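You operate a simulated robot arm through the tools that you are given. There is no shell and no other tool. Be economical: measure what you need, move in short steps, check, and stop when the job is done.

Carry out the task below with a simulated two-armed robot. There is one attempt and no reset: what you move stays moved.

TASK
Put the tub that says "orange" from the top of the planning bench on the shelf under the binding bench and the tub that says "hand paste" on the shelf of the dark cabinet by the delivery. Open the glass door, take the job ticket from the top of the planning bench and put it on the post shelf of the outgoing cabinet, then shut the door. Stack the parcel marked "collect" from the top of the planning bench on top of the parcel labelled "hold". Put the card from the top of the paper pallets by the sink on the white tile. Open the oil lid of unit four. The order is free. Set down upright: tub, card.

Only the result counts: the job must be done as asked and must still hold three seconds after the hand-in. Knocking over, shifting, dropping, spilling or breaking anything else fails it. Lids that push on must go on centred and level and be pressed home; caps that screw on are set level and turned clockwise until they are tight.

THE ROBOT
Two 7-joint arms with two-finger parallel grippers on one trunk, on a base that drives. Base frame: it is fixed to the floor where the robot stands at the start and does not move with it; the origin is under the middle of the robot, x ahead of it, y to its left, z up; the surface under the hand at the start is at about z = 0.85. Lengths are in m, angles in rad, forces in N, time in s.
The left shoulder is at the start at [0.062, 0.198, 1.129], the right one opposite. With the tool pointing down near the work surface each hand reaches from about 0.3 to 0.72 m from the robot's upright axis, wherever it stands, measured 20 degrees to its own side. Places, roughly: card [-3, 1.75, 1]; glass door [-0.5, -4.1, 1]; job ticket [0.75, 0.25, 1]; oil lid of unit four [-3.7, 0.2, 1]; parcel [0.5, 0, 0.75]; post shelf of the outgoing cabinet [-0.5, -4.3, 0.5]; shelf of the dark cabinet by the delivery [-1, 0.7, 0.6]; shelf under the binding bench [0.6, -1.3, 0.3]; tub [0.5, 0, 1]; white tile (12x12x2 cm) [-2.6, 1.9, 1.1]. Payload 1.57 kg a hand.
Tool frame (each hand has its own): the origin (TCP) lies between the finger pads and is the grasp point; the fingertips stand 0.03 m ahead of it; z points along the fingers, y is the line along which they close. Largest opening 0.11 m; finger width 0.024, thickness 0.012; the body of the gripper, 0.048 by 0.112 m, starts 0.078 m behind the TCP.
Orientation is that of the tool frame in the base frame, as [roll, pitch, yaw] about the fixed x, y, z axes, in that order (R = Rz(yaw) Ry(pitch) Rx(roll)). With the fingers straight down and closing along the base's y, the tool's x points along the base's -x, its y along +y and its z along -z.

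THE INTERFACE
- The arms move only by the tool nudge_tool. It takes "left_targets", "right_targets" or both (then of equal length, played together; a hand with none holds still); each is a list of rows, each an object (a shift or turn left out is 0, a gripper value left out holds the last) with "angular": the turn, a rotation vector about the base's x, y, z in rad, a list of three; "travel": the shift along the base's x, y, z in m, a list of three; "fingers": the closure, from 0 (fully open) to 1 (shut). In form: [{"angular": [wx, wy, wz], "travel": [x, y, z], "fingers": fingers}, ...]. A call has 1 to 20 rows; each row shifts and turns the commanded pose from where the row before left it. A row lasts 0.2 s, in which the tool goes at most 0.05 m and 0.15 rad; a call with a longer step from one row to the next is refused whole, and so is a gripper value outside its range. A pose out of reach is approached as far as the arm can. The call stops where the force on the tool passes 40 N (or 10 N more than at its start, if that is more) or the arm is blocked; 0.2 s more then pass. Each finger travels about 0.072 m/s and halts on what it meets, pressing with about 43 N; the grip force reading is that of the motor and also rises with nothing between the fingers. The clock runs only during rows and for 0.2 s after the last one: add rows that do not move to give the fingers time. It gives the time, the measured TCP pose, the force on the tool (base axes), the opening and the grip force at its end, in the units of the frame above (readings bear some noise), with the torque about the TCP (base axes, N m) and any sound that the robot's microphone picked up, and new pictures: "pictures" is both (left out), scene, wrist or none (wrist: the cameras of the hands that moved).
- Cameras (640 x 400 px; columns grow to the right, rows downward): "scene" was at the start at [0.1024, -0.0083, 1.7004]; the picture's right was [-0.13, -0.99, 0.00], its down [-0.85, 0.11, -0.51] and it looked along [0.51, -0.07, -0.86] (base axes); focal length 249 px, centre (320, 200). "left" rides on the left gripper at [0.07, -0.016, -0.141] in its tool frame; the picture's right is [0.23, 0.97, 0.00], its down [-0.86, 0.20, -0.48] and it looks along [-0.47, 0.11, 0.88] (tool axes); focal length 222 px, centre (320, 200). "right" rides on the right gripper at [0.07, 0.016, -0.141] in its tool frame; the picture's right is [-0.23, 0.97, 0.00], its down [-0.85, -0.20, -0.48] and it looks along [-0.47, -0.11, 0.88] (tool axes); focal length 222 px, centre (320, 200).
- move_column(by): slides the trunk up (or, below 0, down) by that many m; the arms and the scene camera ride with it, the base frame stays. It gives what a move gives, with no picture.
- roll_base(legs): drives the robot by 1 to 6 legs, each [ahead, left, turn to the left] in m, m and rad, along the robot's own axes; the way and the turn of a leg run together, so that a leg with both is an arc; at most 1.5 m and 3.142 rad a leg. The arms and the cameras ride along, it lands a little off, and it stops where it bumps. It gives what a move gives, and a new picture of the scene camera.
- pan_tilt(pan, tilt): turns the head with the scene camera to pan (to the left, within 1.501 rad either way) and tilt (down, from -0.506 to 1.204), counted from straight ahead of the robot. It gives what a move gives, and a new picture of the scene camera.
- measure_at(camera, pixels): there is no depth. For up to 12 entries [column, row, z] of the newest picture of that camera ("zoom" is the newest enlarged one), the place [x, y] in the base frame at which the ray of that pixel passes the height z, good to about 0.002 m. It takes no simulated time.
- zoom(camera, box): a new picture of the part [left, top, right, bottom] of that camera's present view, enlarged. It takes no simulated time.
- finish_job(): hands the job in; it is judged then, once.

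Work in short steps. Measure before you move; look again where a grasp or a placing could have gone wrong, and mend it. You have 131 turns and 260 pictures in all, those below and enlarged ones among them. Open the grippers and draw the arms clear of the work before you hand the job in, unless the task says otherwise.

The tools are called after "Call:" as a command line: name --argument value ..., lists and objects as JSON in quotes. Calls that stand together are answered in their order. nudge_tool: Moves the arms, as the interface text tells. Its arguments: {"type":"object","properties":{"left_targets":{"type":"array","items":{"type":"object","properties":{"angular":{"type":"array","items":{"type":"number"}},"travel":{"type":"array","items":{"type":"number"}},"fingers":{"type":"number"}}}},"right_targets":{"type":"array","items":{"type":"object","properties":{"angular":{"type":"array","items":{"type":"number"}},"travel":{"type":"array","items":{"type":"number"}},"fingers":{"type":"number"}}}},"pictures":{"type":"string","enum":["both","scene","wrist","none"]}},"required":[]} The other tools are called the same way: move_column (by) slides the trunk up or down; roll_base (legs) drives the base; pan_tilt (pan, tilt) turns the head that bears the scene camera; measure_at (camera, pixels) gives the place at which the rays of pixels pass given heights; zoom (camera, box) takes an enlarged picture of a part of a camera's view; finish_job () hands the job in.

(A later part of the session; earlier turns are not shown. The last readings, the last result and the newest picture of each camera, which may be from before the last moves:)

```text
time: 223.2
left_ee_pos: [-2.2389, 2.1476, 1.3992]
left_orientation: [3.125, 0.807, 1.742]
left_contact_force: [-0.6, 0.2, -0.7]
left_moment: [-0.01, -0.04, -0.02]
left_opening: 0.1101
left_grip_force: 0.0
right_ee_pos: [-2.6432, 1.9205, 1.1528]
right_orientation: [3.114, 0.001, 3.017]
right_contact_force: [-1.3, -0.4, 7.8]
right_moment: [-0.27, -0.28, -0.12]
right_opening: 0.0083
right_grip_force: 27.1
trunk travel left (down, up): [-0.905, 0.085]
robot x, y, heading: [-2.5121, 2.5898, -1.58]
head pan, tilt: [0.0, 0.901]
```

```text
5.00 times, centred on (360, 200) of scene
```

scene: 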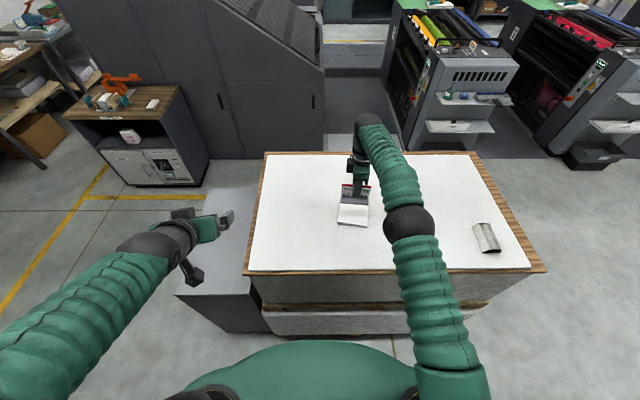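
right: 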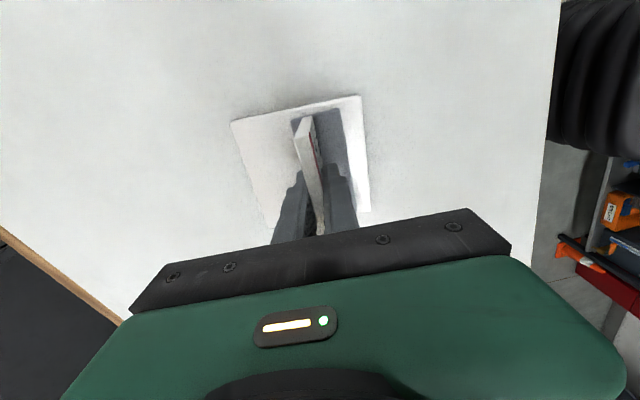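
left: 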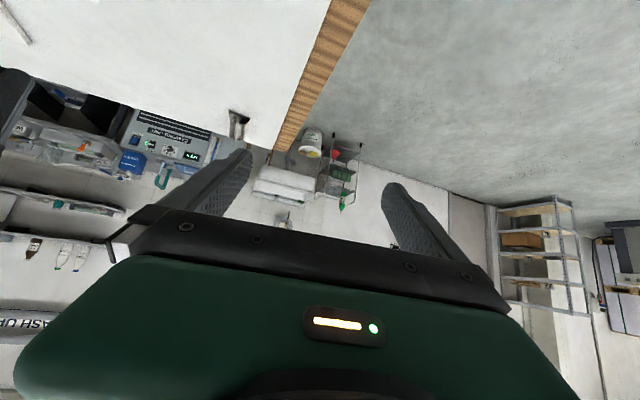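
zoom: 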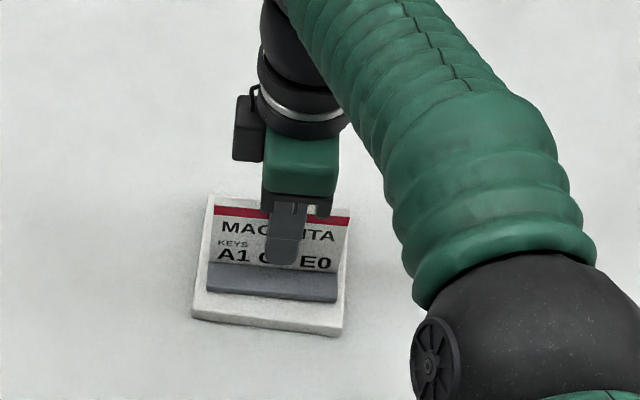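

The card rests on the tile (7.8 N), inside its edges. I open the fingers and lift away.

Call:
nudge_tool --right_targets '[{"travel": [0, 0, 0]}, {"fingers": 0.9}, {"fingers": 0.8}, {"fingers": 0.6}, {"fingers": 0.4}, {"fingers": 0.2}, {"fingers": 0}, {"travel": [0, 0, 0.02]}, {"travel": [0, 0, 0.04]}, {"travel": [0, 0, 0.045]}, {"travel": [0, 0.03, 0.03]}]' --pictures "wrist"

Call:
zoom --camera "scene" --box '[310, 160, 410, 240]'

```text
time: 225.6
left_ee_pos: [-2.2387, 2.147, 1.3983]
left_orientation: [3.126, 0.808, 1.742]
left_contact_force: [0.6, -0.8, 0.1]
left_moment: [-0.02, 0.0, 0.0]
left_opening: 0.1099
left_grip_force: 0.2
right_ee_pos: [-2.6388, 1.9296, 1.29]
right_orientation: [3.109, -0.001, 3.018]
right_contact_force: [0.0, 0.3, 0.8]
right_moment: [-0.02, -0.01, 0.0]
right_opening: 0.1101
right_grip_force: 0.1
right hand out of reach, approached as far as the arm can: row 11
trunk travel left (down, up): [-0.905, 0.085]
robot x, y, heading: [-2.5141, 2.5882, -1.589]
head pan, tilt: [0.0, 0.901]
```

right: 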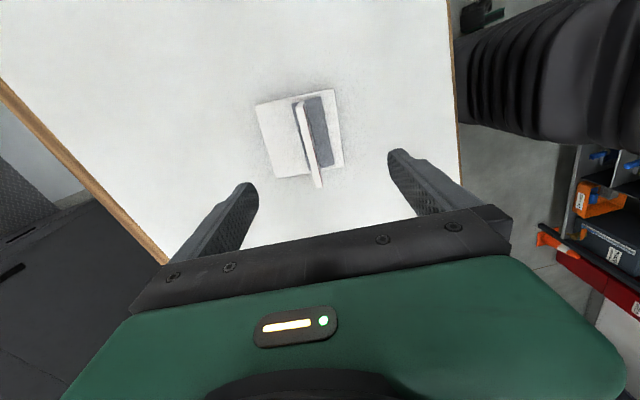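

```text
5.00 times, centred on (360, 200) of scene
```

zoom: 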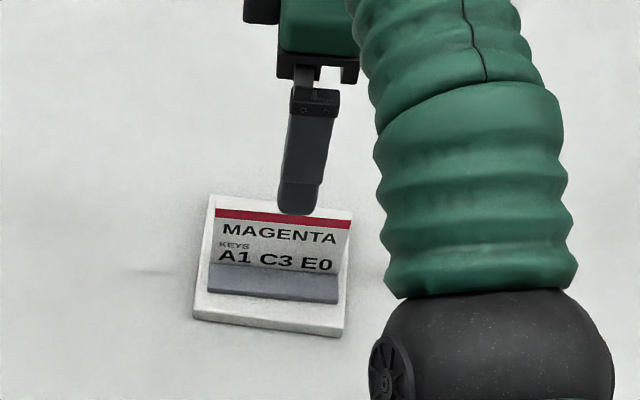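

The card stands on the tile. Now the oil lid: I enlarge the nearest press unit.

Call:
zoom --camera "scene" --box '[380, 0, 540, 150]'

Call:
measure_at --camera "scene" --pixels '[[480, 75, 1.0], [470, 40, 1.2], [420, 25, 1.2], [465, 97, 0.8], [470, 130, 0.5], [600, 80, 1.0], [590, 10, 1.2]]'

```text
2.67 times, centred on (460, 75) of scene
```

zoom: 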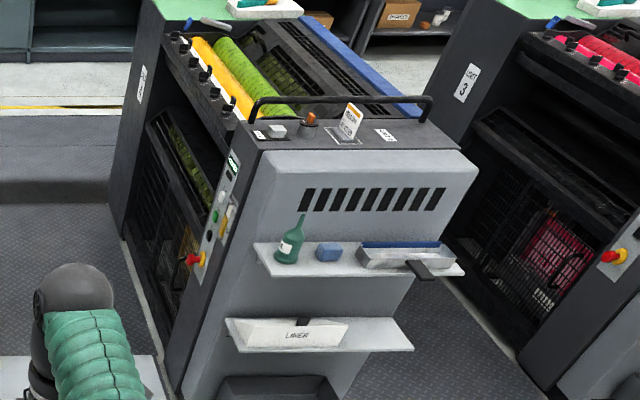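

```text
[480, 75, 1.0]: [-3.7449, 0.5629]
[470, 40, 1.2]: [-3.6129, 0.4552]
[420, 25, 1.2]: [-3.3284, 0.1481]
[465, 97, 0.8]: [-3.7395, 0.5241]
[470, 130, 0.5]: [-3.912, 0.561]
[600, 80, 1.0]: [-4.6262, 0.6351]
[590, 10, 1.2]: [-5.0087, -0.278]
```

Unit 3 is the next, so this is unit four. On its top are a small grey part, an orange-topped part and a standing card; I enlarge.

Call:
zoom --camera "scene" --box '[435, 20, 500, 62]'

```text
9.52 times, centred on (468, 41) of scene
```

zoom: 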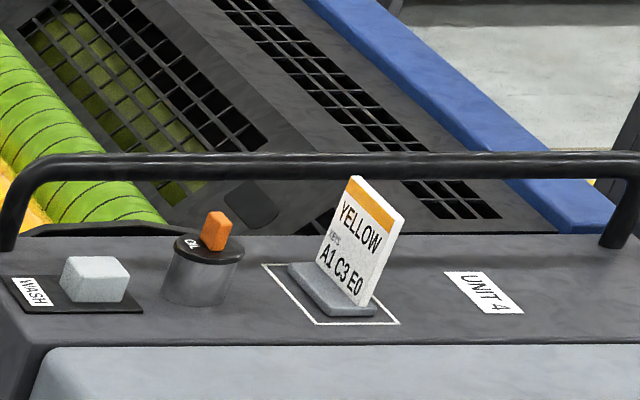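

It's a pot marked OIL with a black lid and an orange tab. I retract the right hand and drive round the west end toward unit four.

Call:
nudge_tool --right_targets '[{"travel": [0.0, 0.04, 0.02]}, {"travel": [0.0, 0.04, 0.02]}, {"travel": [0.0, 0.04, 0.02]}, {"travel": [0, 0.04, 0.02]}, {"travel": [0, 0.03, 0.02]}, {}]' --pictures "none"

Call:
roll_base --legs '[[0, -1.4, 0.01], [1.15, 0, 0], [0.2, 0.25, 0]]'

Call:
pan_tilt --pan 0.1 --tilt 0.8

Call:
zoom --camera "scene" --box '[200, 60, 440, 210]'

```text
time: 227.0
left_ee_pos: [-2.2381, 2.148, 1.3991]
left_orientation: [3.126, 0.809, 1.743]
left_contact_force: [0.7, 0.8, 0.3]
left_moment: [0.01, 0.01, 0.01]
left_opening: 0.1101
left_grip_force: 0.0
right_ee_pos: [-2.6186, 1.9777, 1.4356]
right_orientation: [3.112, 0.0, 3.017]
right_contact_force: [0.5, 1.0, -0.4]
right_moment: [0.02, -0.01, 0.01]
right_opening: 0.1098
right_grip_force: 0.0
right hand out of reach, approached as far as the arm can: row 1, 2, 3, 4, 5
trunk travel left (down, up): [-0.905, 0.085]
robot x, y, heading: [-2.511, 2.5882, -1.58]
head pan, tilt: [0.0, 0.901]
```

```text
time: 241.1
left_ee_pos: [-3.4198, 0.8133, 1.4023]
left_orientation: [3.111, 0.812, 1.726]
left_contact_force: [-0.5, -0.6, -0.3]
left_moment: [0.01, -0.04, 0.02]
left_opening: 0.1098
left_grip_force: 0.1
right_ee_pos: [-3.8026, 0.6459, 1.4356]
right_orientation: [3.117, 0.01, 3.007]
right_contact_force: [-0.9, -0.3, -0.7]
right_moment: [-0.04, -0.01, -0.02]
right_opening: 0.1102
right_grip_force: 0.1
trunk travel left (down, up): [-0.905, 0.085]
robot x, y, heading: [-3.6761, 1.2549, -1.586]
head pan, tilt: [0.0, 0.901]
```

scene: 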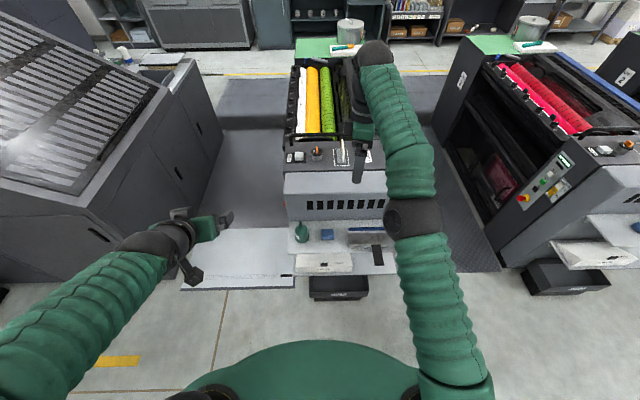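

```text
time: 241.8
left_ee_pos: [-3.4027, 0.8136, 1.3987]
left_orientation: [3.128, 0.811, 1.741]
left_contact_force: [0.4, -0.1, -0.5]
left_moment: [0.04, 0.01, 0.01]
left_opening: 0.1102
left_grip_force: 0.2
right_ee_pos: [-3.7861, 0.6438, 1.4366]
right_orientation: [3.115, -0.003, 3.011]
right_contact_force: [1.2, 0.5, -0.8]
right_moment: [0.0, -0.02, 0.02]
right_opening: 0.1099
right_grip_force: 0.1
trunk travel left (down, up): [-0.905, 0.085]
robot x, y, heading: [-3.6762, 1.2553, -1.587]
head pan, tilt: [0.099, 0.799]
```

scene: 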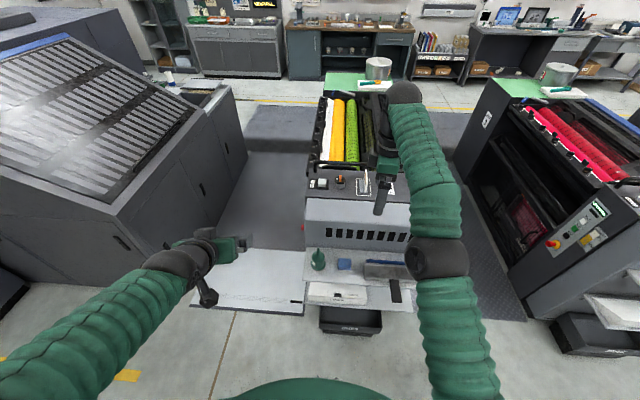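

```text
2.67 times, centred on (320, 135) of scene
```

zoom: 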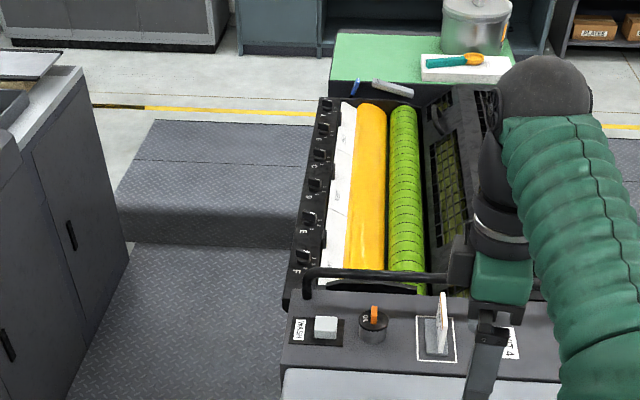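

I enlarge the OIL pot from here and measure it.

Call:
zoom --camera "scene" --box '[305, 155, 385, 205]'

Call:
measure_at --camera "scene" --pixels '[[340, 181, 1.0], [340, 181, 1.1], [340, 176, 1.05], [340, 176, 1.15]]'

Call:
nudge_tool --right_targets '[{"travel": [0.04, 0, 0]}, {"travel": [0.04, 0, 0]}, {"travel": [0.02, 0, 0]}, {}]' --pictures "wrist"

```text
8.00 times, centred on (345, 180) of scene
```

zoom: 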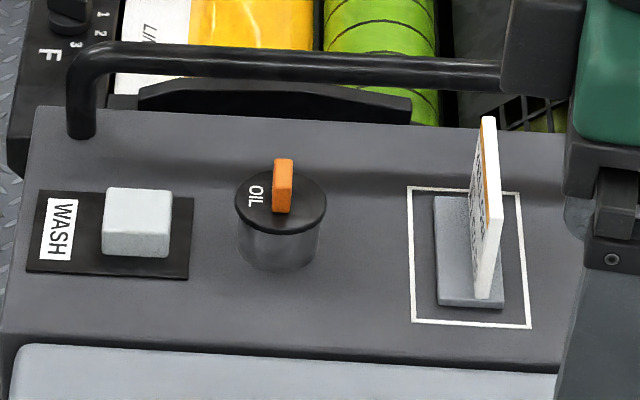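

```text
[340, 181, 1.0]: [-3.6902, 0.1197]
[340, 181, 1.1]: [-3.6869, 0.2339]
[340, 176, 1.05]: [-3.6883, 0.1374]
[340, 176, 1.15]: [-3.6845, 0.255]
```

```text
time: 242.8
left_ee_pos: [-3.4085, 0.8121, 1.3981]
left_orientation: [3.123, 0.808, 1.733]
left_contact_force: [-0.3, -0.4, 0.4]
left_moment: [-0.04, 0.02, 0.05]
left_opening: 0.11
left_grip_force: 0.1
right_ee_pos: [-3.6949, 0.6599, 1.4262]
right_orientation: [3.114, 0.003, 3.008]
right_contact_force: [-0.7, 0.1, 0.0]
right_moment: [0.01, 0.01, 0.0]
right_opening: 0.1102
right_grip_force: 0.0
right hand out of reach, approached as far as the arm can: row 1, 2, 3
trunk travel left (down, up): [-0.905, 0.085]
robot x, y, heading: [-3.6827, 1.2558, -1.592]
head pan, tilt: [0.099, 0.799]
```

right: 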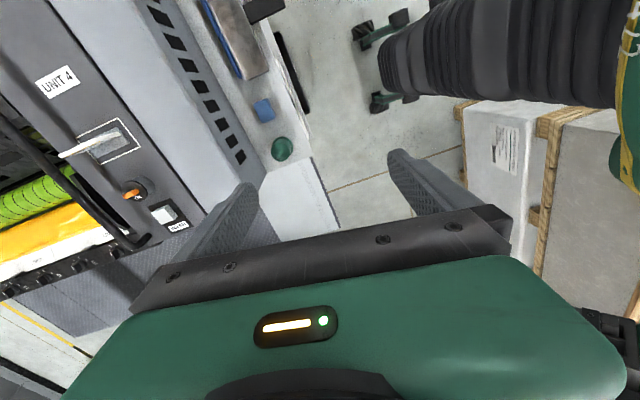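

I triangulate the pot with the wrist view, where it shows at (133,190).

Call:
measure_at --camera "right" --pixels '[[133, 191, 1.0], [133, 191, 1.1], [133, 191, 1.15]]'

Call:
zoom --camera "right" --box '[85, 150, 195, 230]'

```text
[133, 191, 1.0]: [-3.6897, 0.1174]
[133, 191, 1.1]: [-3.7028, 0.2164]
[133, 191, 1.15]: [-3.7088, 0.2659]
```

```text
5.00 times, centred on (140, 190) of right
```

zoom: 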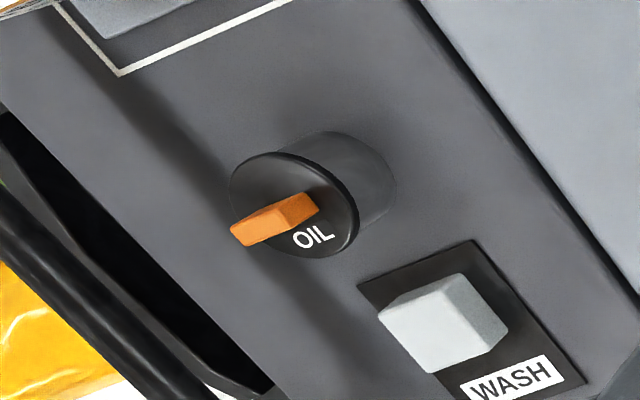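

The lid sits at about (-3.69, 0.12–0.2, ~1.0–1.05). The left hand is already tilted forward; I move the base right 0.14 and ahead 0.25, and look with the left camera.

Call:
roll_base --legs '[[0.25, -0.14, 0.02]]'

Call:
nudge_tool --left_targets '[{"travel": [0, -0.03, -0.04]}, {"travel": [0, -0.03, -0.04]}, {}]' --right_targets '[{"travel": [-0.04, 0.0, 0.0]}, {"travel": [-0.04, 0, 0]}, {}]' --pictures "both"

Call:
zoom --camera "left" --box '[210, 40, 430, 180]'

```text
time: 244.8
left_ee_pos: [-3.5432, 0.5752, 1.4019]
left_orientation: [3.128, 0.816, 1.752]
left_contact_force: [0.2, -0.6, -0.9]
left_moment: [-0.03, 0.01, -0.03]
left_opening: 0.1103
left_grip_force: 0.0
right_ee_pos: [-3.8264, 0.4222, 1.4306]
right_orientation: [3.119, 0.001, 3.021]
right_contact_force: [-0.3, 0.3, 0.2]
right_moment: [-0.03, -0.04, -0.01]
right_opening: 0.1102
right_grip_force: 0.1
trunk travel left (down, up): [-0.905, 0.085]
robot x, y, heading: [-3.8216, 1.0079, -1.578]
head pan, tilt: [0.099, 0.799]
```

scene: 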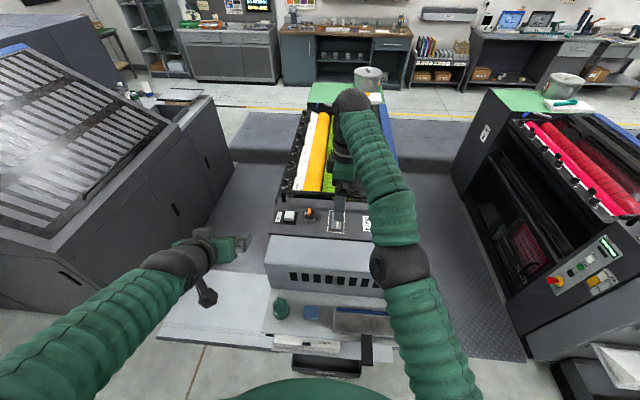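

```text
time: 245.6
left_ee_pos: [-3.5443, 0.5151, 1.322]
left_orientation: [3.122, 0.814, 1.751]
left_contact_force: [-0.7, 0.0, -0.3]
left_moment: [-0.01, 0.04, 0.0]
left_opening: 0.11
left_grip_force: 0.0
right_ee_pos: [-3.9055, 0.4016, 1.4299]
right_orientation: [3.116, 0.003, 3.023]
right_contact_force: [-0.2, 0.5, 0.5]
right_moment: [0.01, 0.03, -0.01]
right_opening: 0.11
right_grip_force: 0.2
right hand out of reach, approached as far as the arm can: row 1, 2
trunk travel left (down, up): [-0.905, 0.085]
robot x, y, heading: [-3.8201, 1.0032, -1.575]
head pan, tilt: [0.099, 0.799]
```

scene: 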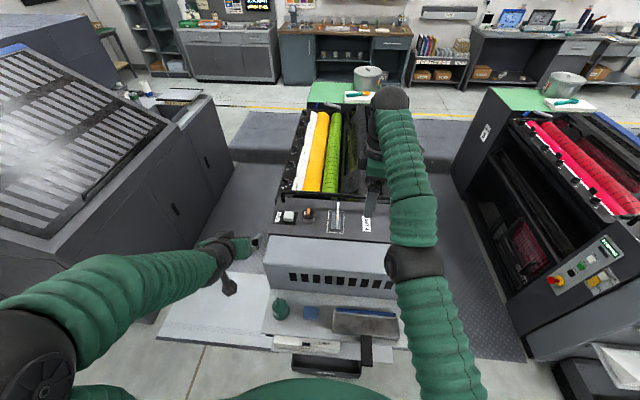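
right: 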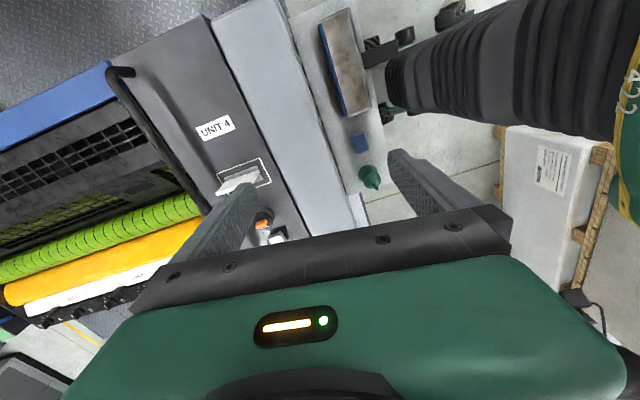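
left: 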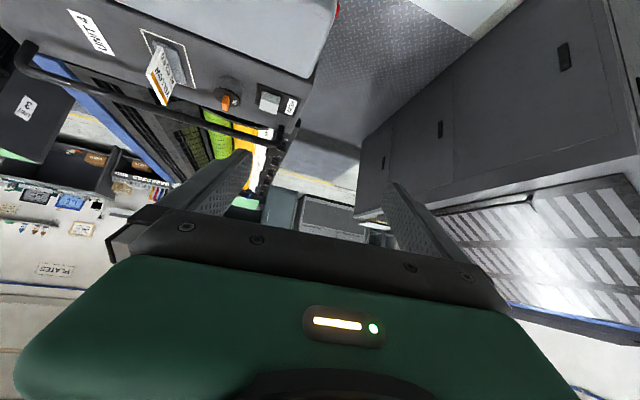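

```text
2.86 times, centred on (320, 110) of left
```

zoom: 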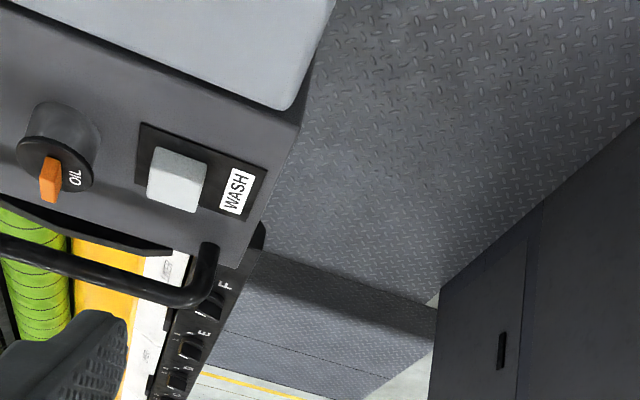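

I measure the lid from the left camera and the scene to fix its height.

Call:
measure_at --camera "zoom" --pixels '[[55, 163, 1.0], [55, 163, 1.05], [55, 163, 1.1], [50, 186, 1.05], [65, 115, 1.0], [178, 160, 1.0]]'

Call:
zoom --camera "scene" --box '[270, 190, 370, 240]'

Call:
measure_at --camera "zoom" --pixels '[[240, 165, 1.0], [240, 165, 1.05], [240, 165, 1.1]]'

```text
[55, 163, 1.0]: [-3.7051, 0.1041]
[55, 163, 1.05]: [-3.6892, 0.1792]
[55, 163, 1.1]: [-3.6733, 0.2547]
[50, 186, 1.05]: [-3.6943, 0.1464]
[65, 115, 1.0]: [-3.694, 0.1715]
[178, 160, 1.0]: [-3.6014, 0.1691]
```

```text
6.40 times, centred on (320, 215) of scene
```

zoom: 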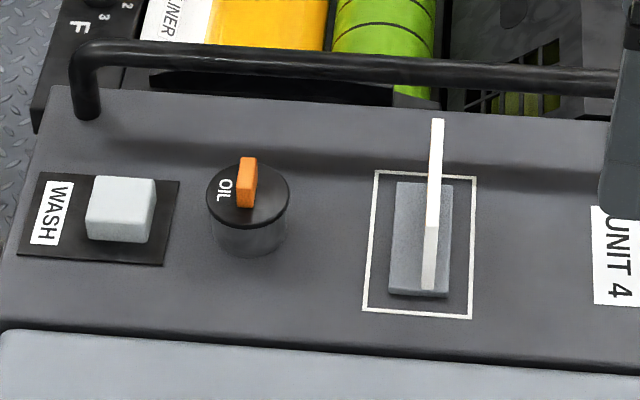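

```text
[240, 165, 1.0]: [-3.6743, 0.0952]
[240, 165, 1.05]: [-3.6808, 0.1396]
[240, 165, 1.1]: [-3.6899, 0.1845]
```

The lid is near (-3.687, 0.155, z 1.034), its tab standing on it. I creep ahead 4 cm, lower the trunk 0.1, and bring the left hand to a pre-grasp with fingers half closed.

Call:
roll_base --legs '[[0.04, 0, 0]]'

Call:
move_column --by -0.1

Call:
nudge_tool --left_targets '[{"travel": [-0.03, -0.02, 0], "angular": [0, 0, -0.09], "fingers": 0.5}, {"travel": [-0.03, -0.03, 0], "angular": [0, 0, -0.09]}, {"travel": [-0.03, -0.03, 0]}, {"travel": [-0.03, -0.03, 0]}, {"travel": [-0.02, -0.04, -0.02]}, {"travel": [0, -0.04, -0.03]}, {"travel": [0, -0.03, -0.03]}, {}]' --pictures "both"

Call:
zoom --camera "left" --box '[220, 80, 420, 220]'

Call:
zoom --camera "scene" --box '[240, 180, 380, 290]'

```text
time: 246.4
left_ee_pos: [-3.5449, 0.4851, 1.3259]
left_orientation: [3.125, 0.823, 1.75]
left_contact_force: [0.6, 0.3, 0.9]
left_moment: [-0.02, 0.0, -0.02]
left_opening: 0.1098
left_grip_force: 0.0
right_ee_pos: [-3.9052, 0.3712, 1.4349]
right_orientation: [3.128, 0.007, 3.024]
right_contact_force: [0.8, 0.1, 0.1]
right_moment: [-0.05, 0.04, 0.02]
right_opening: 0.1099
right_grip_force: 0.0
trunk travel left (down, up): [-0.905, 0.085]
robot x, y, heading: [-3.8202, 0.9651, -1.574]
head pan, tilt: [0.099, 0.799]
```

scene: 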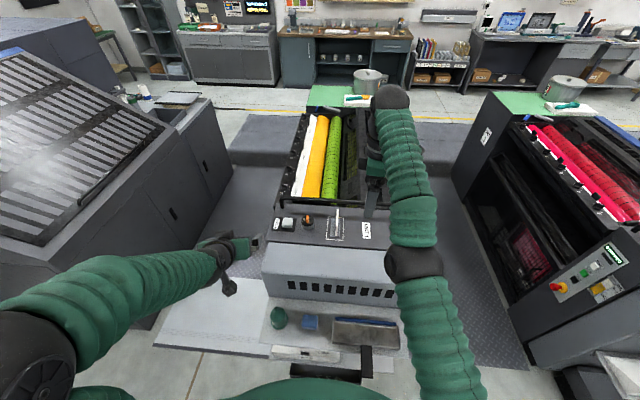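

```text
time: 247.8
left_ee_pos: [-3.5428, 0.4744, 1.2215]
left_orientation: [3.125, 0.817, 1.748]
left_contact_force: [0.3, -0.1, 0.3]
left_moment: [0.0, 0.02, 0.01]
left_opening: 0.11
left_grip_force: 0.1
right_ee_pos: [-3.9024, 0.3608, 1.3301]
right_orientation: [3.117, 0.0, 3.024]
right_contact_force: [-0.3, -0.4, -0.6]
right_moment: [0.02, -0.01, 0.01]
right_opening: 0.1101
right_grip_force: 0.1
trunk travel left (down, up): [-0.805, 0.185]
robot x, y, heading: [-3.8179, 0.9662, -1.58]
head pan, tilt: [0.099, 0.799]
```

```text
time: 249.6
left_ee_pos: [-3.6819, 0.2552, 1.1431]
left_orientation: [3.125, 0.818, 1.574]
left_contact_force: [-0.1, -0.5, 0.4]
left_moment: [0.0, -0.03, -0.02]
left_opening: 0.0552
left_grip_force: 0.0
right_ee_pos: [-3.9028, 0.3612, 1.3302]
right_orientation: [3.113, 0.0, 3.025]
right_contact_force: [0.3, 1.3, 0.7]
right_moment: [0.0, -0.02, 0.0]
right_opening: 0.1102
right_grip_force: 0.0
trunk travel left (down, up): [-0.805, 0.185]
robot x, y, heading: [-3.8197, 0.9675, -1.572]
head pan, tilt: [0.099, 0.799]
```

scene: 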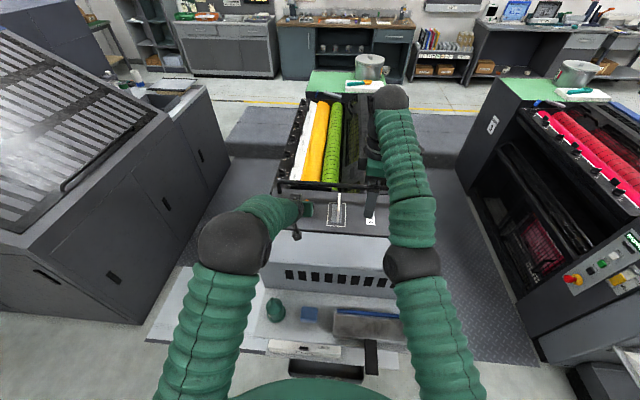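
left: 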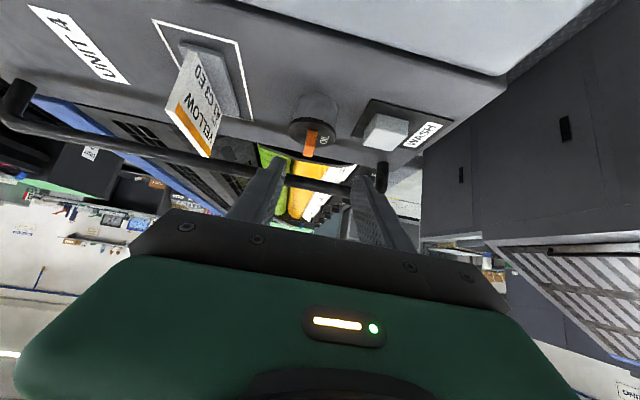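

```text
2.86 times, centred on (320, 150) of left
```

zoom: 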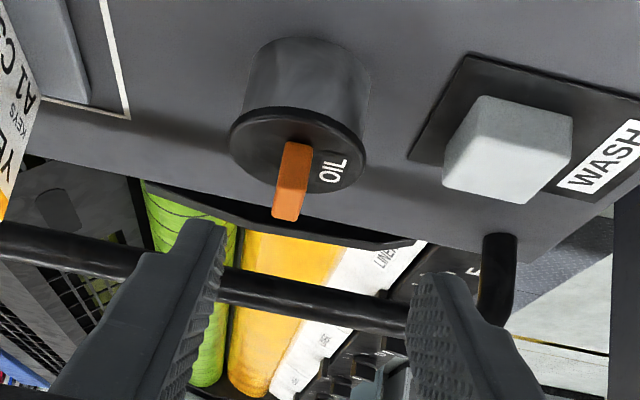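

```text
3.64 times, centred on (310, 235) of scene
```

zoom: 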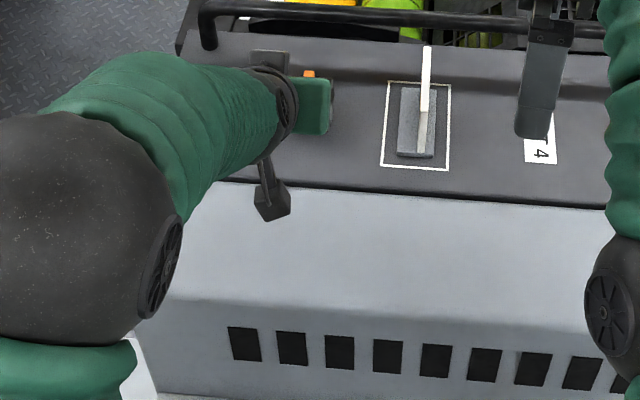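

Excellent view; tab base at left px (310,131), tab top (308.5,155). I measure them.

Call:
measure_at --camera "left" --pixels '[[312.3, 132.5, 1.03], [312.3, 132.5, 1.04], [310, 131, 1.035], [308.5, 155.3, 1.05], [308.5, 155.3, 1.06], [308.5, 155.3, 1.07], [312.3, 110, 1.0], [289, 128, 1.035], [335.5, 138, 1.035]]'

```text
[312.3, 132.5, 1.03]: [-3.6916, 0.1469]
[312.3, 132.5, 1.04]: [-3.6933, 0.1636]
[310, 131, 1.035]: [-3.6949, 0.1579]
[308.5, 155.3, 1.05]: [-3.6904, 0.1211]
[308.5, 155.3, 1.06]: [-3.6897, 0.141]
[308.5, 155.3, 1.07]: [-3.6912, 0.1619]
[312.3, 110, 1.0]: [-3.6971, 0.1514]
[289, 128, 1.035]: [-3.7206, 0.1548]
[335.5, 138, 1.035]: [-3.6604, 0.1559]
```

Tab at (-3.691, 0.158), z 1.035–1.068. I move the fingertips around it and close gently.

Call:
nudge_tool --left_targets '[{"travel": [-0.01, -0.03, -0.025]}, {"travel": [0, -0.03, -0.025]}, {"travel": [0, -0.025, -0.019]}, {}, {"fingers": 0.7}, {"fingers": 0.85}, {"fingers": 1}, {"fingers": 1}]' --pictures "wrist"

Call:
zoom --camera "left" --box '[220, 80, 420, 220]'

```text
time: 251.4
left_ee_pos: [-3.6941, 0.1674, 1.0738]
left_orientation: [3.125, 0.817, 1.572]
left_contact_force: [2.4, 0.2, 1.4]
left_moment: [-0.13, 0.35, 0.07]
left_opening: 0.012
left_grip_force: 29.2
right_ee_pos: [-3.9032, 0.3597, 1.3319]
right_orientation: [3.115, -0.001, 3.022]
right_contact_force: [-0.1, -0.8, -0.3]
right_moment: [0.01, 0.03, 0.0]
right_opening: 0.1098
right_grip_force: 0.0
trunk travel left (down, up): [-0.805, 0.185]
robot x, y, heading: [-3.8203, 0.9661, -1.576]
head pan, tilt: [0.099, 0.799]
```

left: 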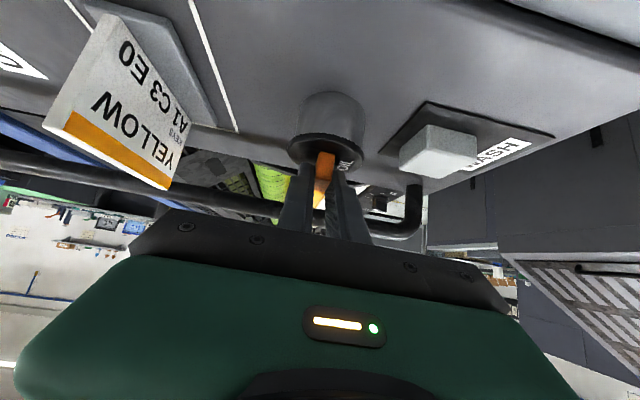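

```text
2.86 times, centred on (320, 150) of left
```

zoom: 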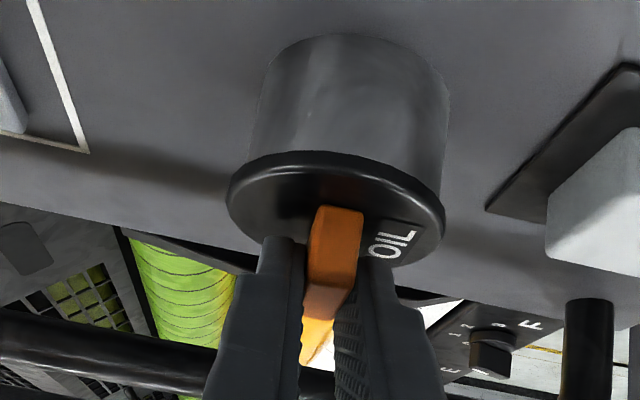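

The tab is gripped (0.012). I lift 12 mm in small steps and watch the force and what the lid does.

Call:
nudge_tool --left_targets '[{"travel": [0, 0, 0.003]}, {"travel": [0, 0, 0.003]}, {"travel": [0, 0, 0.003]}, {"travel": [0, 0, 0.003]}, {}]' --pictures "wrist"

Call:
zoom --camera "left" --box '[220, 80, 420, 220]'

```text
time: 252.6
left_ee_pos: [-3.6911, 0.1679, 1.0809]
left_orientation: [3.126, 0.81, 1.573]
left_contact_force: [1.0, 1.6, -19.5]
left_moment: [0.45, 0.19, 0.04]
left_opening: 0.0117
left_grip_force: 29.0
right_ee_pos: [-3.9015, 0.357, 1.3273]
right_orientation: [3.102, -0.006, 3.026]
right_contact_force: [-1.2, -0.3, 0.2]
right_moment: [0.03, 0.01, 0.03]
right_opening: 0.1098
right_grip_force: 0.0
trunk travel left (down, up): [-0.805, 0.185]
robot x, y, heading: [-3.8195, 0.9634, -1.578]
head pan, tilt: [0.099, 0.799]
```

left: 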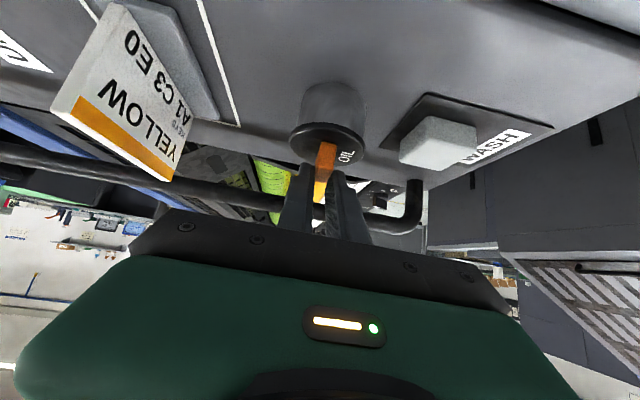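

```text
2.86 times, centred on (320, 150) of left
```

zoom: 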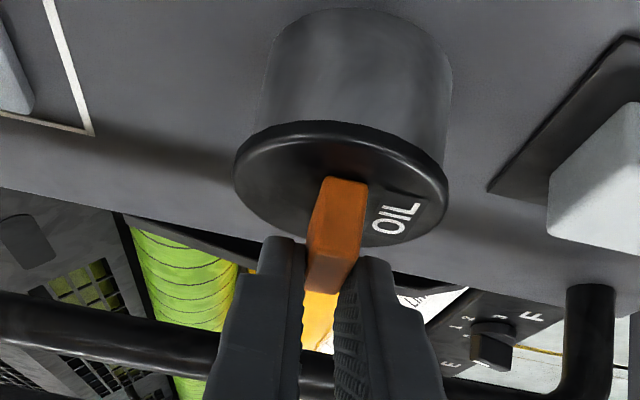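

The lid does not lift straight (−19.5 N, tab slipping), so it likely twists. I go back down and turn counter-clockwise about the vertical.

Call:
nudge_tool --left_targets '[{"travel": [0, 0, -0.006]}, {"travel": [0, 0, -0.005]}, {"fingers": 1}, {"angular": [0, 0, 0.1], "travel": [-0.0012, 0, 0]}, {"angular": [0, 0, 0.1], "travel": [-0.0012, 0, 0]}, {"angular": [0, 0, 0.1], "travel": [-0.0012, 0, 0]}, {"angular": [0, 0, 0.1], "travel": [-0.0012, 0, 0]}, {}]' --pictures "wrist"

Call:
zoom --camera "left" --box '[220, 80, 420, 220]'

```text
time: 254.6
left_ee_pos: [-3.6492, 0.1622, 1.0907]
left_orientation: [-3.12, 0.832, 2.069]
left_contact_force: [0.9, -0.3, -0.3]
left_moment: [0.01, 0.01, 0.0]
left_opening: 0.0
left_grip_force: 21.5
right_ee_pos: [-3.8949, 0.3618, 1.326]
right_orientation: [3.097, -0.009, 3.029]
right_contact_force: [0.1, 0.1, -0.2]
right_moment: [0.01, 0.0, -0.01]
right_opening: 0.1099
right_grip_force: 0.0
trunk travel left (down, up): [-0.805, 0.185]
robot x, y, heading: [-3.8206, 0.9662, -1.572]
head pan, tilt: [0.099, 0.799]
stopped in row 8 (left hand): the arm was blocked; the commanded pose is now the measured one
```

left: 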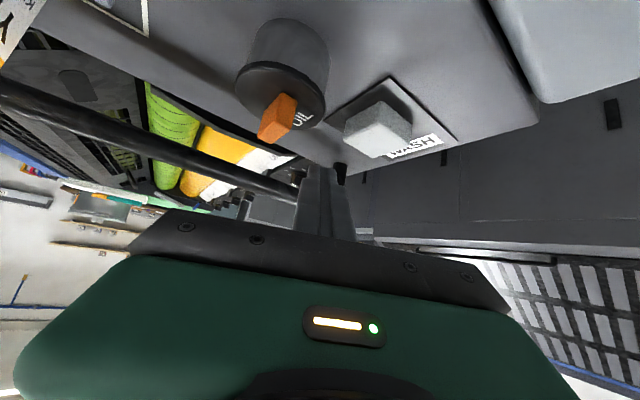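

```text
2.86 times, centred on (320, 150) of left
```

zoom: 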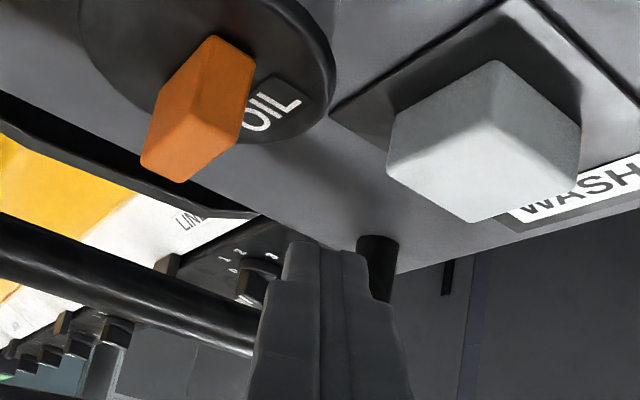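

The fingers slipped off without turning it. The lettering faces east, so the hinge is probably on the west edge; I square the hand and push the tab westward with closed fingers from the east side.

Call:
nudge_tool --left_targets '[{"angular": [0, 0, -0.125], "fingers": 1}, {"angular": [0, 0, -0.125]}, {"angular": [0, 0, -0.125]}, {"angular": [0, 0, -0.125], "travel": [0, 0.008, -0.006]}, {"travel": [0, 0, -0.007]}, {"travel": [-0.012, 0, 0]}, {"travel": [-0.008, 0, 0]}, {"travel": [-0.008, 0, 0]}, {"travel": [-0.008, 0, 0.003]}, {"travel": [-0.008, 0, 0.003]}, {"travel": [-0.008, 0, 0.003]}, {"travel": [-0.008, 0, 0.002]}, {}]' --pictures "wrist"

Call:
zoom --camera "left" --box '[220, 80, 420, 220]'

```text
time: 257.4
left_ee_pos: [-3.72, 0.1732, 1.0853]
left_orientation: [-3.132, 0.826, 1.539]
left_contact_force: [-0.2, 0.1, -0.4]
left_moment: [0.02, -0.01, -0.02]
left_opening: 0.0001
left_grip_force: 21.2
right_ee_pos: [-3.8954, 0.3628, 1.3261]
right_orientation: [3.098, -0.011, 3.03]
right_contact_force: [0.1, -0.8, -0.5]
right_moment: [0.02, 0.04, 0.02]
right_opening: 0.1102
right_grip_force: 0.0
trunk travel left (down, up): [-0.805, 0.185]
robot x, y, heading: [-3.8202, 0.9667, -1.576]
head pan, tilt: [0.099, 0.799]
```

left: 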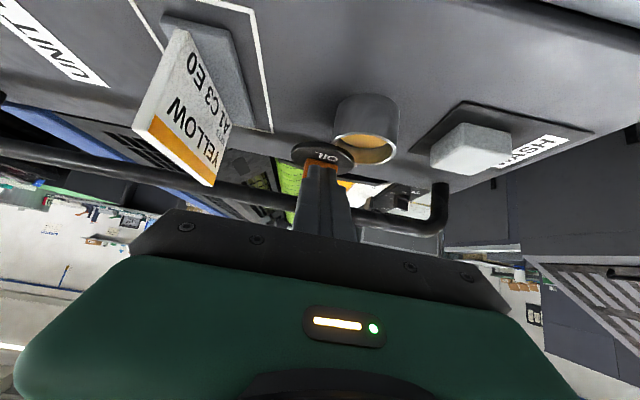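

```text
2.86 times, centred on (320, 150) of left
```

zoom: 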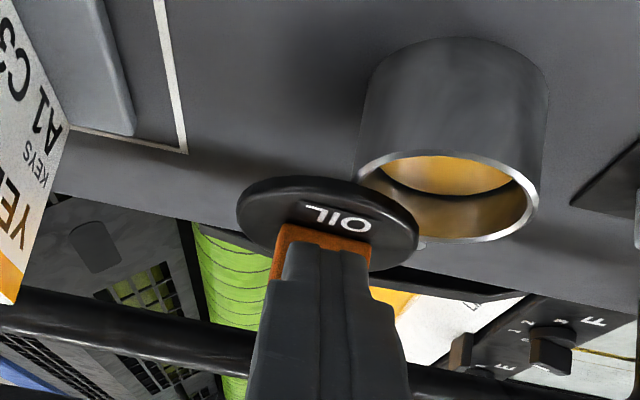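

The lid swivels sideways: the pot is now mostly uncovered. I push the tab further along its arc (north-west) to open it fully.

Call:
nudge_tool --left_targets '[{"travel": [-0.006, 0.006, 0]}, {"travel": [-0.006, 0.008, 0]}, {"travel": [-0.004, 0.008, 0]}, {"travel": [-0.002, 0.008, 0]}, {}]' --pictures "wrist"

Call:
zoom --camera "left" --box '[220, 80, 420, 220]'

```text
time: 258.6
left_ee_pos: [-3.7412, 0.2043, 1.0848]
left_orientation: [-3.135, 0.828, 1.537]
left_contact_force: [0.0, -0.2, 0.1]
left_moment: [0.01, 0.02, 0.03]
left_opening: 0.0
left_grip_force: 21.5
right_ee_pos: [-3.8982, 0.3626, 1.3279]
right_orientation: [3.101, -0.006, 3.029]
right_contact_force: [0.5, 0.7, -0.3]
right_moment: [0.04, -0.04, 0.03]
right_opening: 0.11
right_grip_force: 0.0
trunk travel left (down, up): [-0.805, 0.185]
robot x, y, heading: [-3.82, 0.9636, -1.569]
head pan, tilt: [0.099, 0.799]
```

left: 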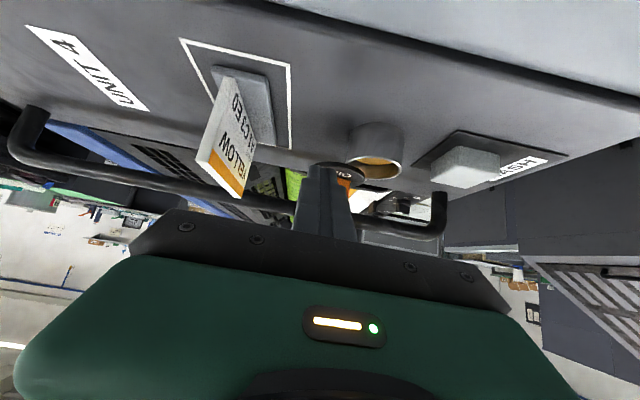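

```text
2.86 times, centred on (320, 150) of left
```

zoom: 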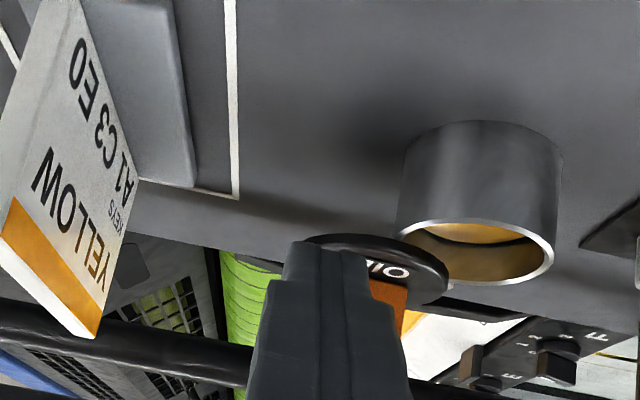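

The lid pivots at the south edge and is about 80° open. I push the tab southward a bit more from its north side, then withdraw.

Call:
nudge_tool --left_targets '[{"travel": [0, 0.012, 0]}, {"travel": [0.014, 0, 0]}, {"travel": [0, -0.01, 0]}, {"travel": [0, -0.01, 0]}, {"travel": [-0.001, -0.01, 0]}, {"travel": [-0.002, -0.01, 0]}, {"travel": [-0.002, -0.008, 0]}, {"travel": [-0.002, -0.006, 0]}, {"travel": [0, 0.01, 0.02]}, {"travel": [0, 0.03, 0.03]}, {"travel": [0, 0.035, 0.03]}, {"travel": [0, 0.04, 0.02]}]' --pictures "wrist"

Call:
zoom --camera "left" --box '[220, 60, 420, 200]'

```text
time: 261.2
left_ee_pos: [-3.7351, 0.2789, 1.187]
left_orientation: [-3.136, 0.83, 1.538]
left_contact_force: [0.7, 0.3, -1.5]
left_moment: [-0.02, 0.0, -0.01]
left_opening: 0.0
left_grip_force: 21.5
right_ee_pos: [-3.9002, 0.3658, 1.3298]
right_orientation: [3.103, -0.005, 3.028]
right_contact_force: [0.1, -0.9, -1.3]
right_moment: [-0.03, -0.02, -0.02]
right_opening: 0.1098
right_grip_force: 0.1
trunk travel left (down, up): [-0.805, 0.185]
robot x, y, heading: [-3.8173, 0.9652, -1.573]
head pan, tilt: [0.099, 0.799]
```

left: 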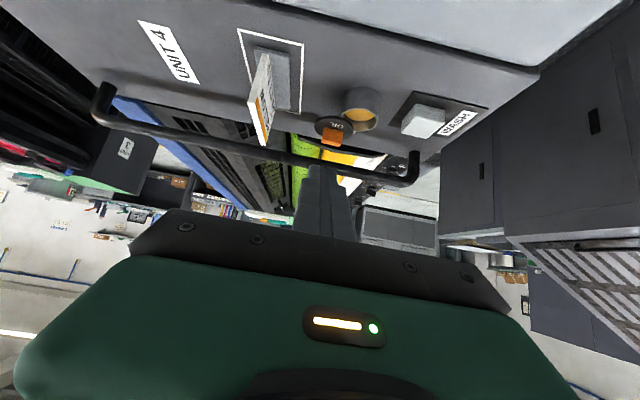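

```text
2.86 times, centred on (320, 130) of left
```

zoom: 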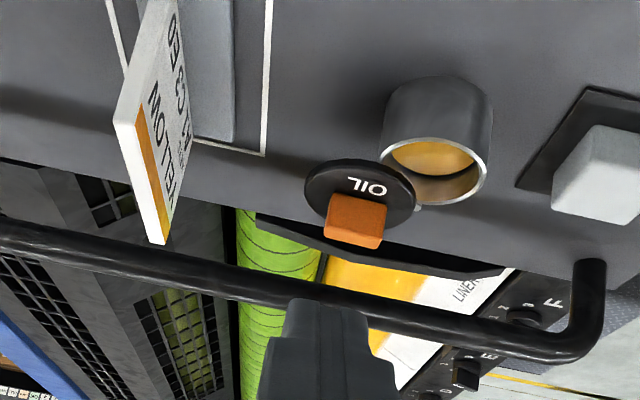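

The lid is swung open, clear of the pot. Now the ticket: I retract the left hand, then drive back to the planning bench.

Call:
nudge_tool --left_targets '[{"travel": [0, 0.035, 0.02], "fingers": 0}, {"travel": [0.02, 0.03, 0.02]}, {"travel": [0.03, 0.03, 0.02]}, {"travel": [0.03, 0.03, 0.02]}, {"travel": [0.03, 0.03, 0]}, {"travel": [0.03, 0.03, 0]}, {"travel": [0.03, 0.03, 0]}, {}]' --pictures "none"

Call:
roll_base --legs '[[-0.12, 0, 0], [0, 0, 1.573], [1.5, 0, 0], [0.57, 0, 0], [0.33, 0.17, 0], [0.9, 0, 0]]'

Call:
roll_base --legs '[[0, -1.1, 0], [0, 0, 0.29]]'

```text
time: 263.2
left_ee_pos: [-3.6612, 0.4756, 1.2596]
left_orientation: [-3.132, 0.829, 1.346]
left_contact_force: [0.0, 0.4, -0.3]
left_moment: [0.02, -0.02, 0.0]
left_opening: 0.1101
left_grip_force: 0.1
left hand out of reach, approached as far as the arm can: row 5, 6
right_ee_pos: [-3.8952, 0.367, 1.3283]
right_orientation: [3.099, -0.012, 3.033]
right_contact_force: [-0.1, 0.7, -0.5]
right_moment: [0.0, 0.0, 0.05]
right_opening: 0.1101
right_grip_force: 0.0
trunk travel left (down, up): [-0.805, 0.185]
robot x, y, heading: [-3.8172, 0.9649, -1.571]
head pan, tilt: [0.099, 0.799]
stopped in row 8 (left hand): the arm was blocked; the commanded pose is now the measured one
```

```text
time: 284.5
left_ee_pos: [0.0029, 1.2696, 1.2613]
left_orientation: [3.139, 0.827, 2.871]
left_contact_force: [-0.2, 0.0, -0.4]
left_moment: [0.02, -0.01, 0.0]
left_opening: 0.1101
left_grip_force: 0.0
right_ee_pos: [0.1036, 1.0302, 1.3284]
right_orientation: [3.095, -0.004, -1.719]
right_contact_force: [0.0, 0.1, 0.0]
right_moment: [0.02, 0.01, 0.01]
right_opening: 0.1105
right_grip_force: 0.1
trunk travel left (down, up): [-0.805, 0.185]
robot x, y, heading: [-0.4958, 1.1388, -0.04]
head pan, tilt: [0.099, 0.799]
```

scene: 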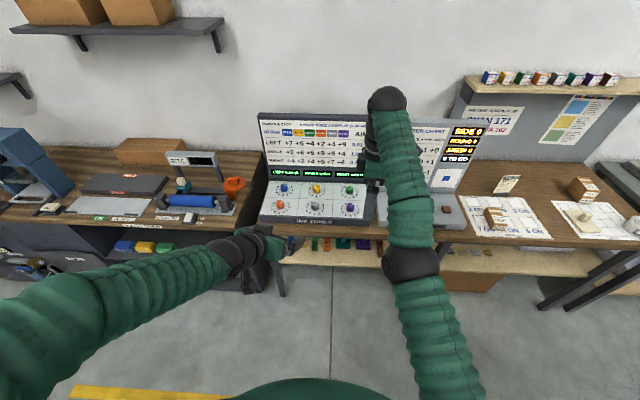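

```text
time: 286.3
left_ee_pos: [0.0111, 1.1529, 1.2584]
left_orientation: [-3.136, 0.828, 2.751]
left_contact_force: [0.1, -0.4, 0.0]
left_moment: [-0.02, 0.01, 0.02]
left_opening: 0.11
left_grip_force: 0.0
right_ee_pos: [0.0825, 0.9041, 1.3101]
right_orientation: [3.059, -0.02, -1.821]
right_contact_force: [-0.9, 0.3, 0.5]
right_moment: [-0.07, -0.03, -0.01]
right_opening: 0.1102
right_grip_force: 0.1
trunk travel left (down, up): [-0.805, 0.185]
robot x, y, heading: [-0.4966, 1.0805, -0.172]
head pan, tilt: [0.099, 0.799]
stopped in leg 1: the robot was blocked; the commanded pose is now the measured one
```

scene: 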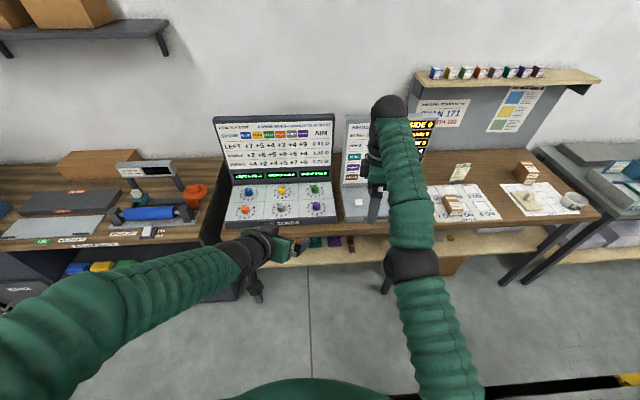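

The base nudged against a corner; I move away from it, straighten, and continue to the bench, then tilt the right hand sideways (pointing left-down) for the ticket.

Call:
roll_base --legs '[[0, 0.1, 0], [0.27, 0, 0.172], [0, -1.12, 0], [0, 0, 0.29], [0.24, 0, 0]]'

Call:
nudge_tool --right_targets '[{"angular": [0.112, 0.0335, 0], "travel": [0, -0.01, -0.03]}, {"angular": [0.112, 0.0335, 0], "travel": [0, -0.01, -0.03]}, {"angular": [0.112, 0.0335, 0], "travel": [0, -0.01, -0.03]}, {"angular": [0.112, 0.0335, 0], "travel": [0, -0.01, -0.03]}, {"angular": [0.112, 0.0335, 0], "travel": [0, -0.01, -0.03]}, {"angular": [0.112, 0.0335, 0], "travel": [0, -0.01, -0.03]}, {}]' --pictures "both"

```text
time: 296.6
left_ee_pos: [0.4583, 0.3982, 1.2588]
left_orientation: [3.136, 0.824, -3.065]
left_contact_force: [-0.6, -0.2, 0.0]
left_moment: [-0.01, -0.01, -0.02]
left_opening: 0.1099
left_grip_force: 0.2
right_ee_pos: [0.6357, 0.211, 1.3078]
right_orientation: [3.059, -0.017, -1.345]
right_contact_force: [-0.6, 0.0, 0.9]
right_moment: [0.04, -0.03, -0.01]
right_opening: 0.11
right_grip_force: 0.1
trunk travel left (down, up): [-0.805, 0.185]
robot x, y, heading: [0.0381, 0.1142, 0.306]
head pan, tilt: [0.099, 0.799]
```

scene: 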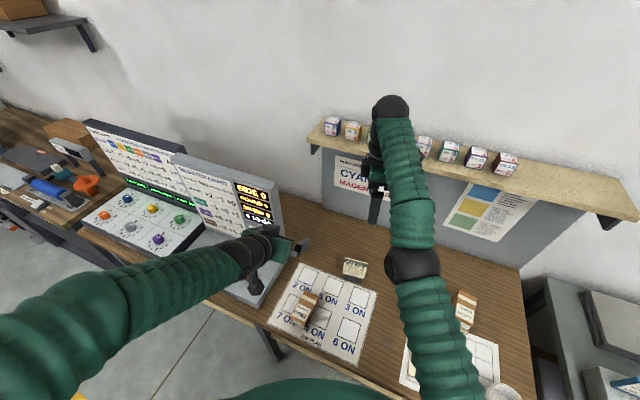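

```text
time: 298.2
left_ee_pos: [0.457, 0.3985, 1.2588]
left_orientation: [3.134, 0.825, -3.066]
left_contact_force: [-0.2, -0.2, 0.4]
left_moment: [0.0, -0.03, 0.01]
left_opening: 0.1102
left_grip_force: 0.1
right_ee_pos: [0.7033, 0.1747, 1.1481]
right_orientation: [3.004, 0.686, -1.362]
right_contact_force: [-0.2, 0.5, 0.2]
right_moment: [-0.02, 0.02, 0.0]
right_opening: 0.11
right_grip_force: 0.0
right hand out of reach, approached as far as the arm can: row 1, 2, 3, 4, 5
trunk travel left (down, up): [-0.805, 0.185]
robot x, y, heading: [0.0416, 0.1125, 0.31]
head pan, tilt: [0.099, 0.799]
```

scene: 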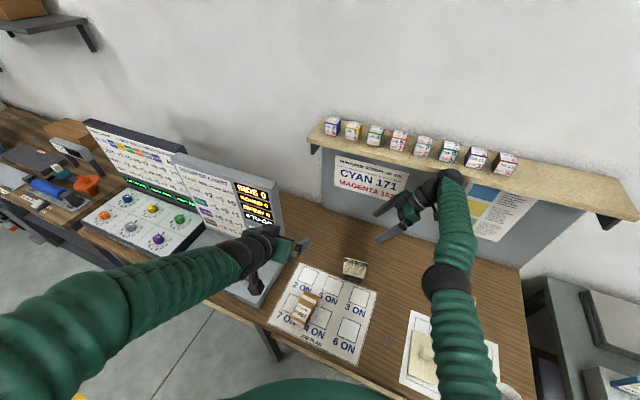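
right: 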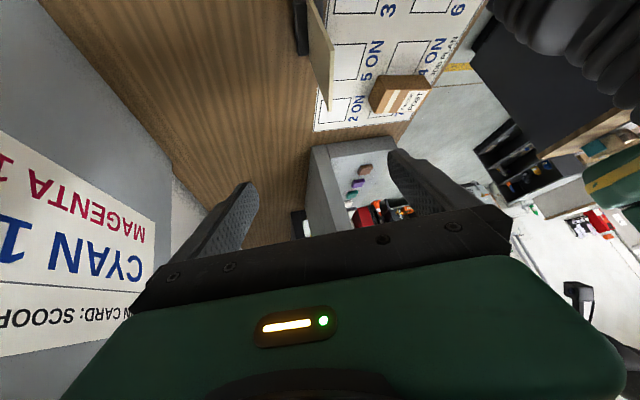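

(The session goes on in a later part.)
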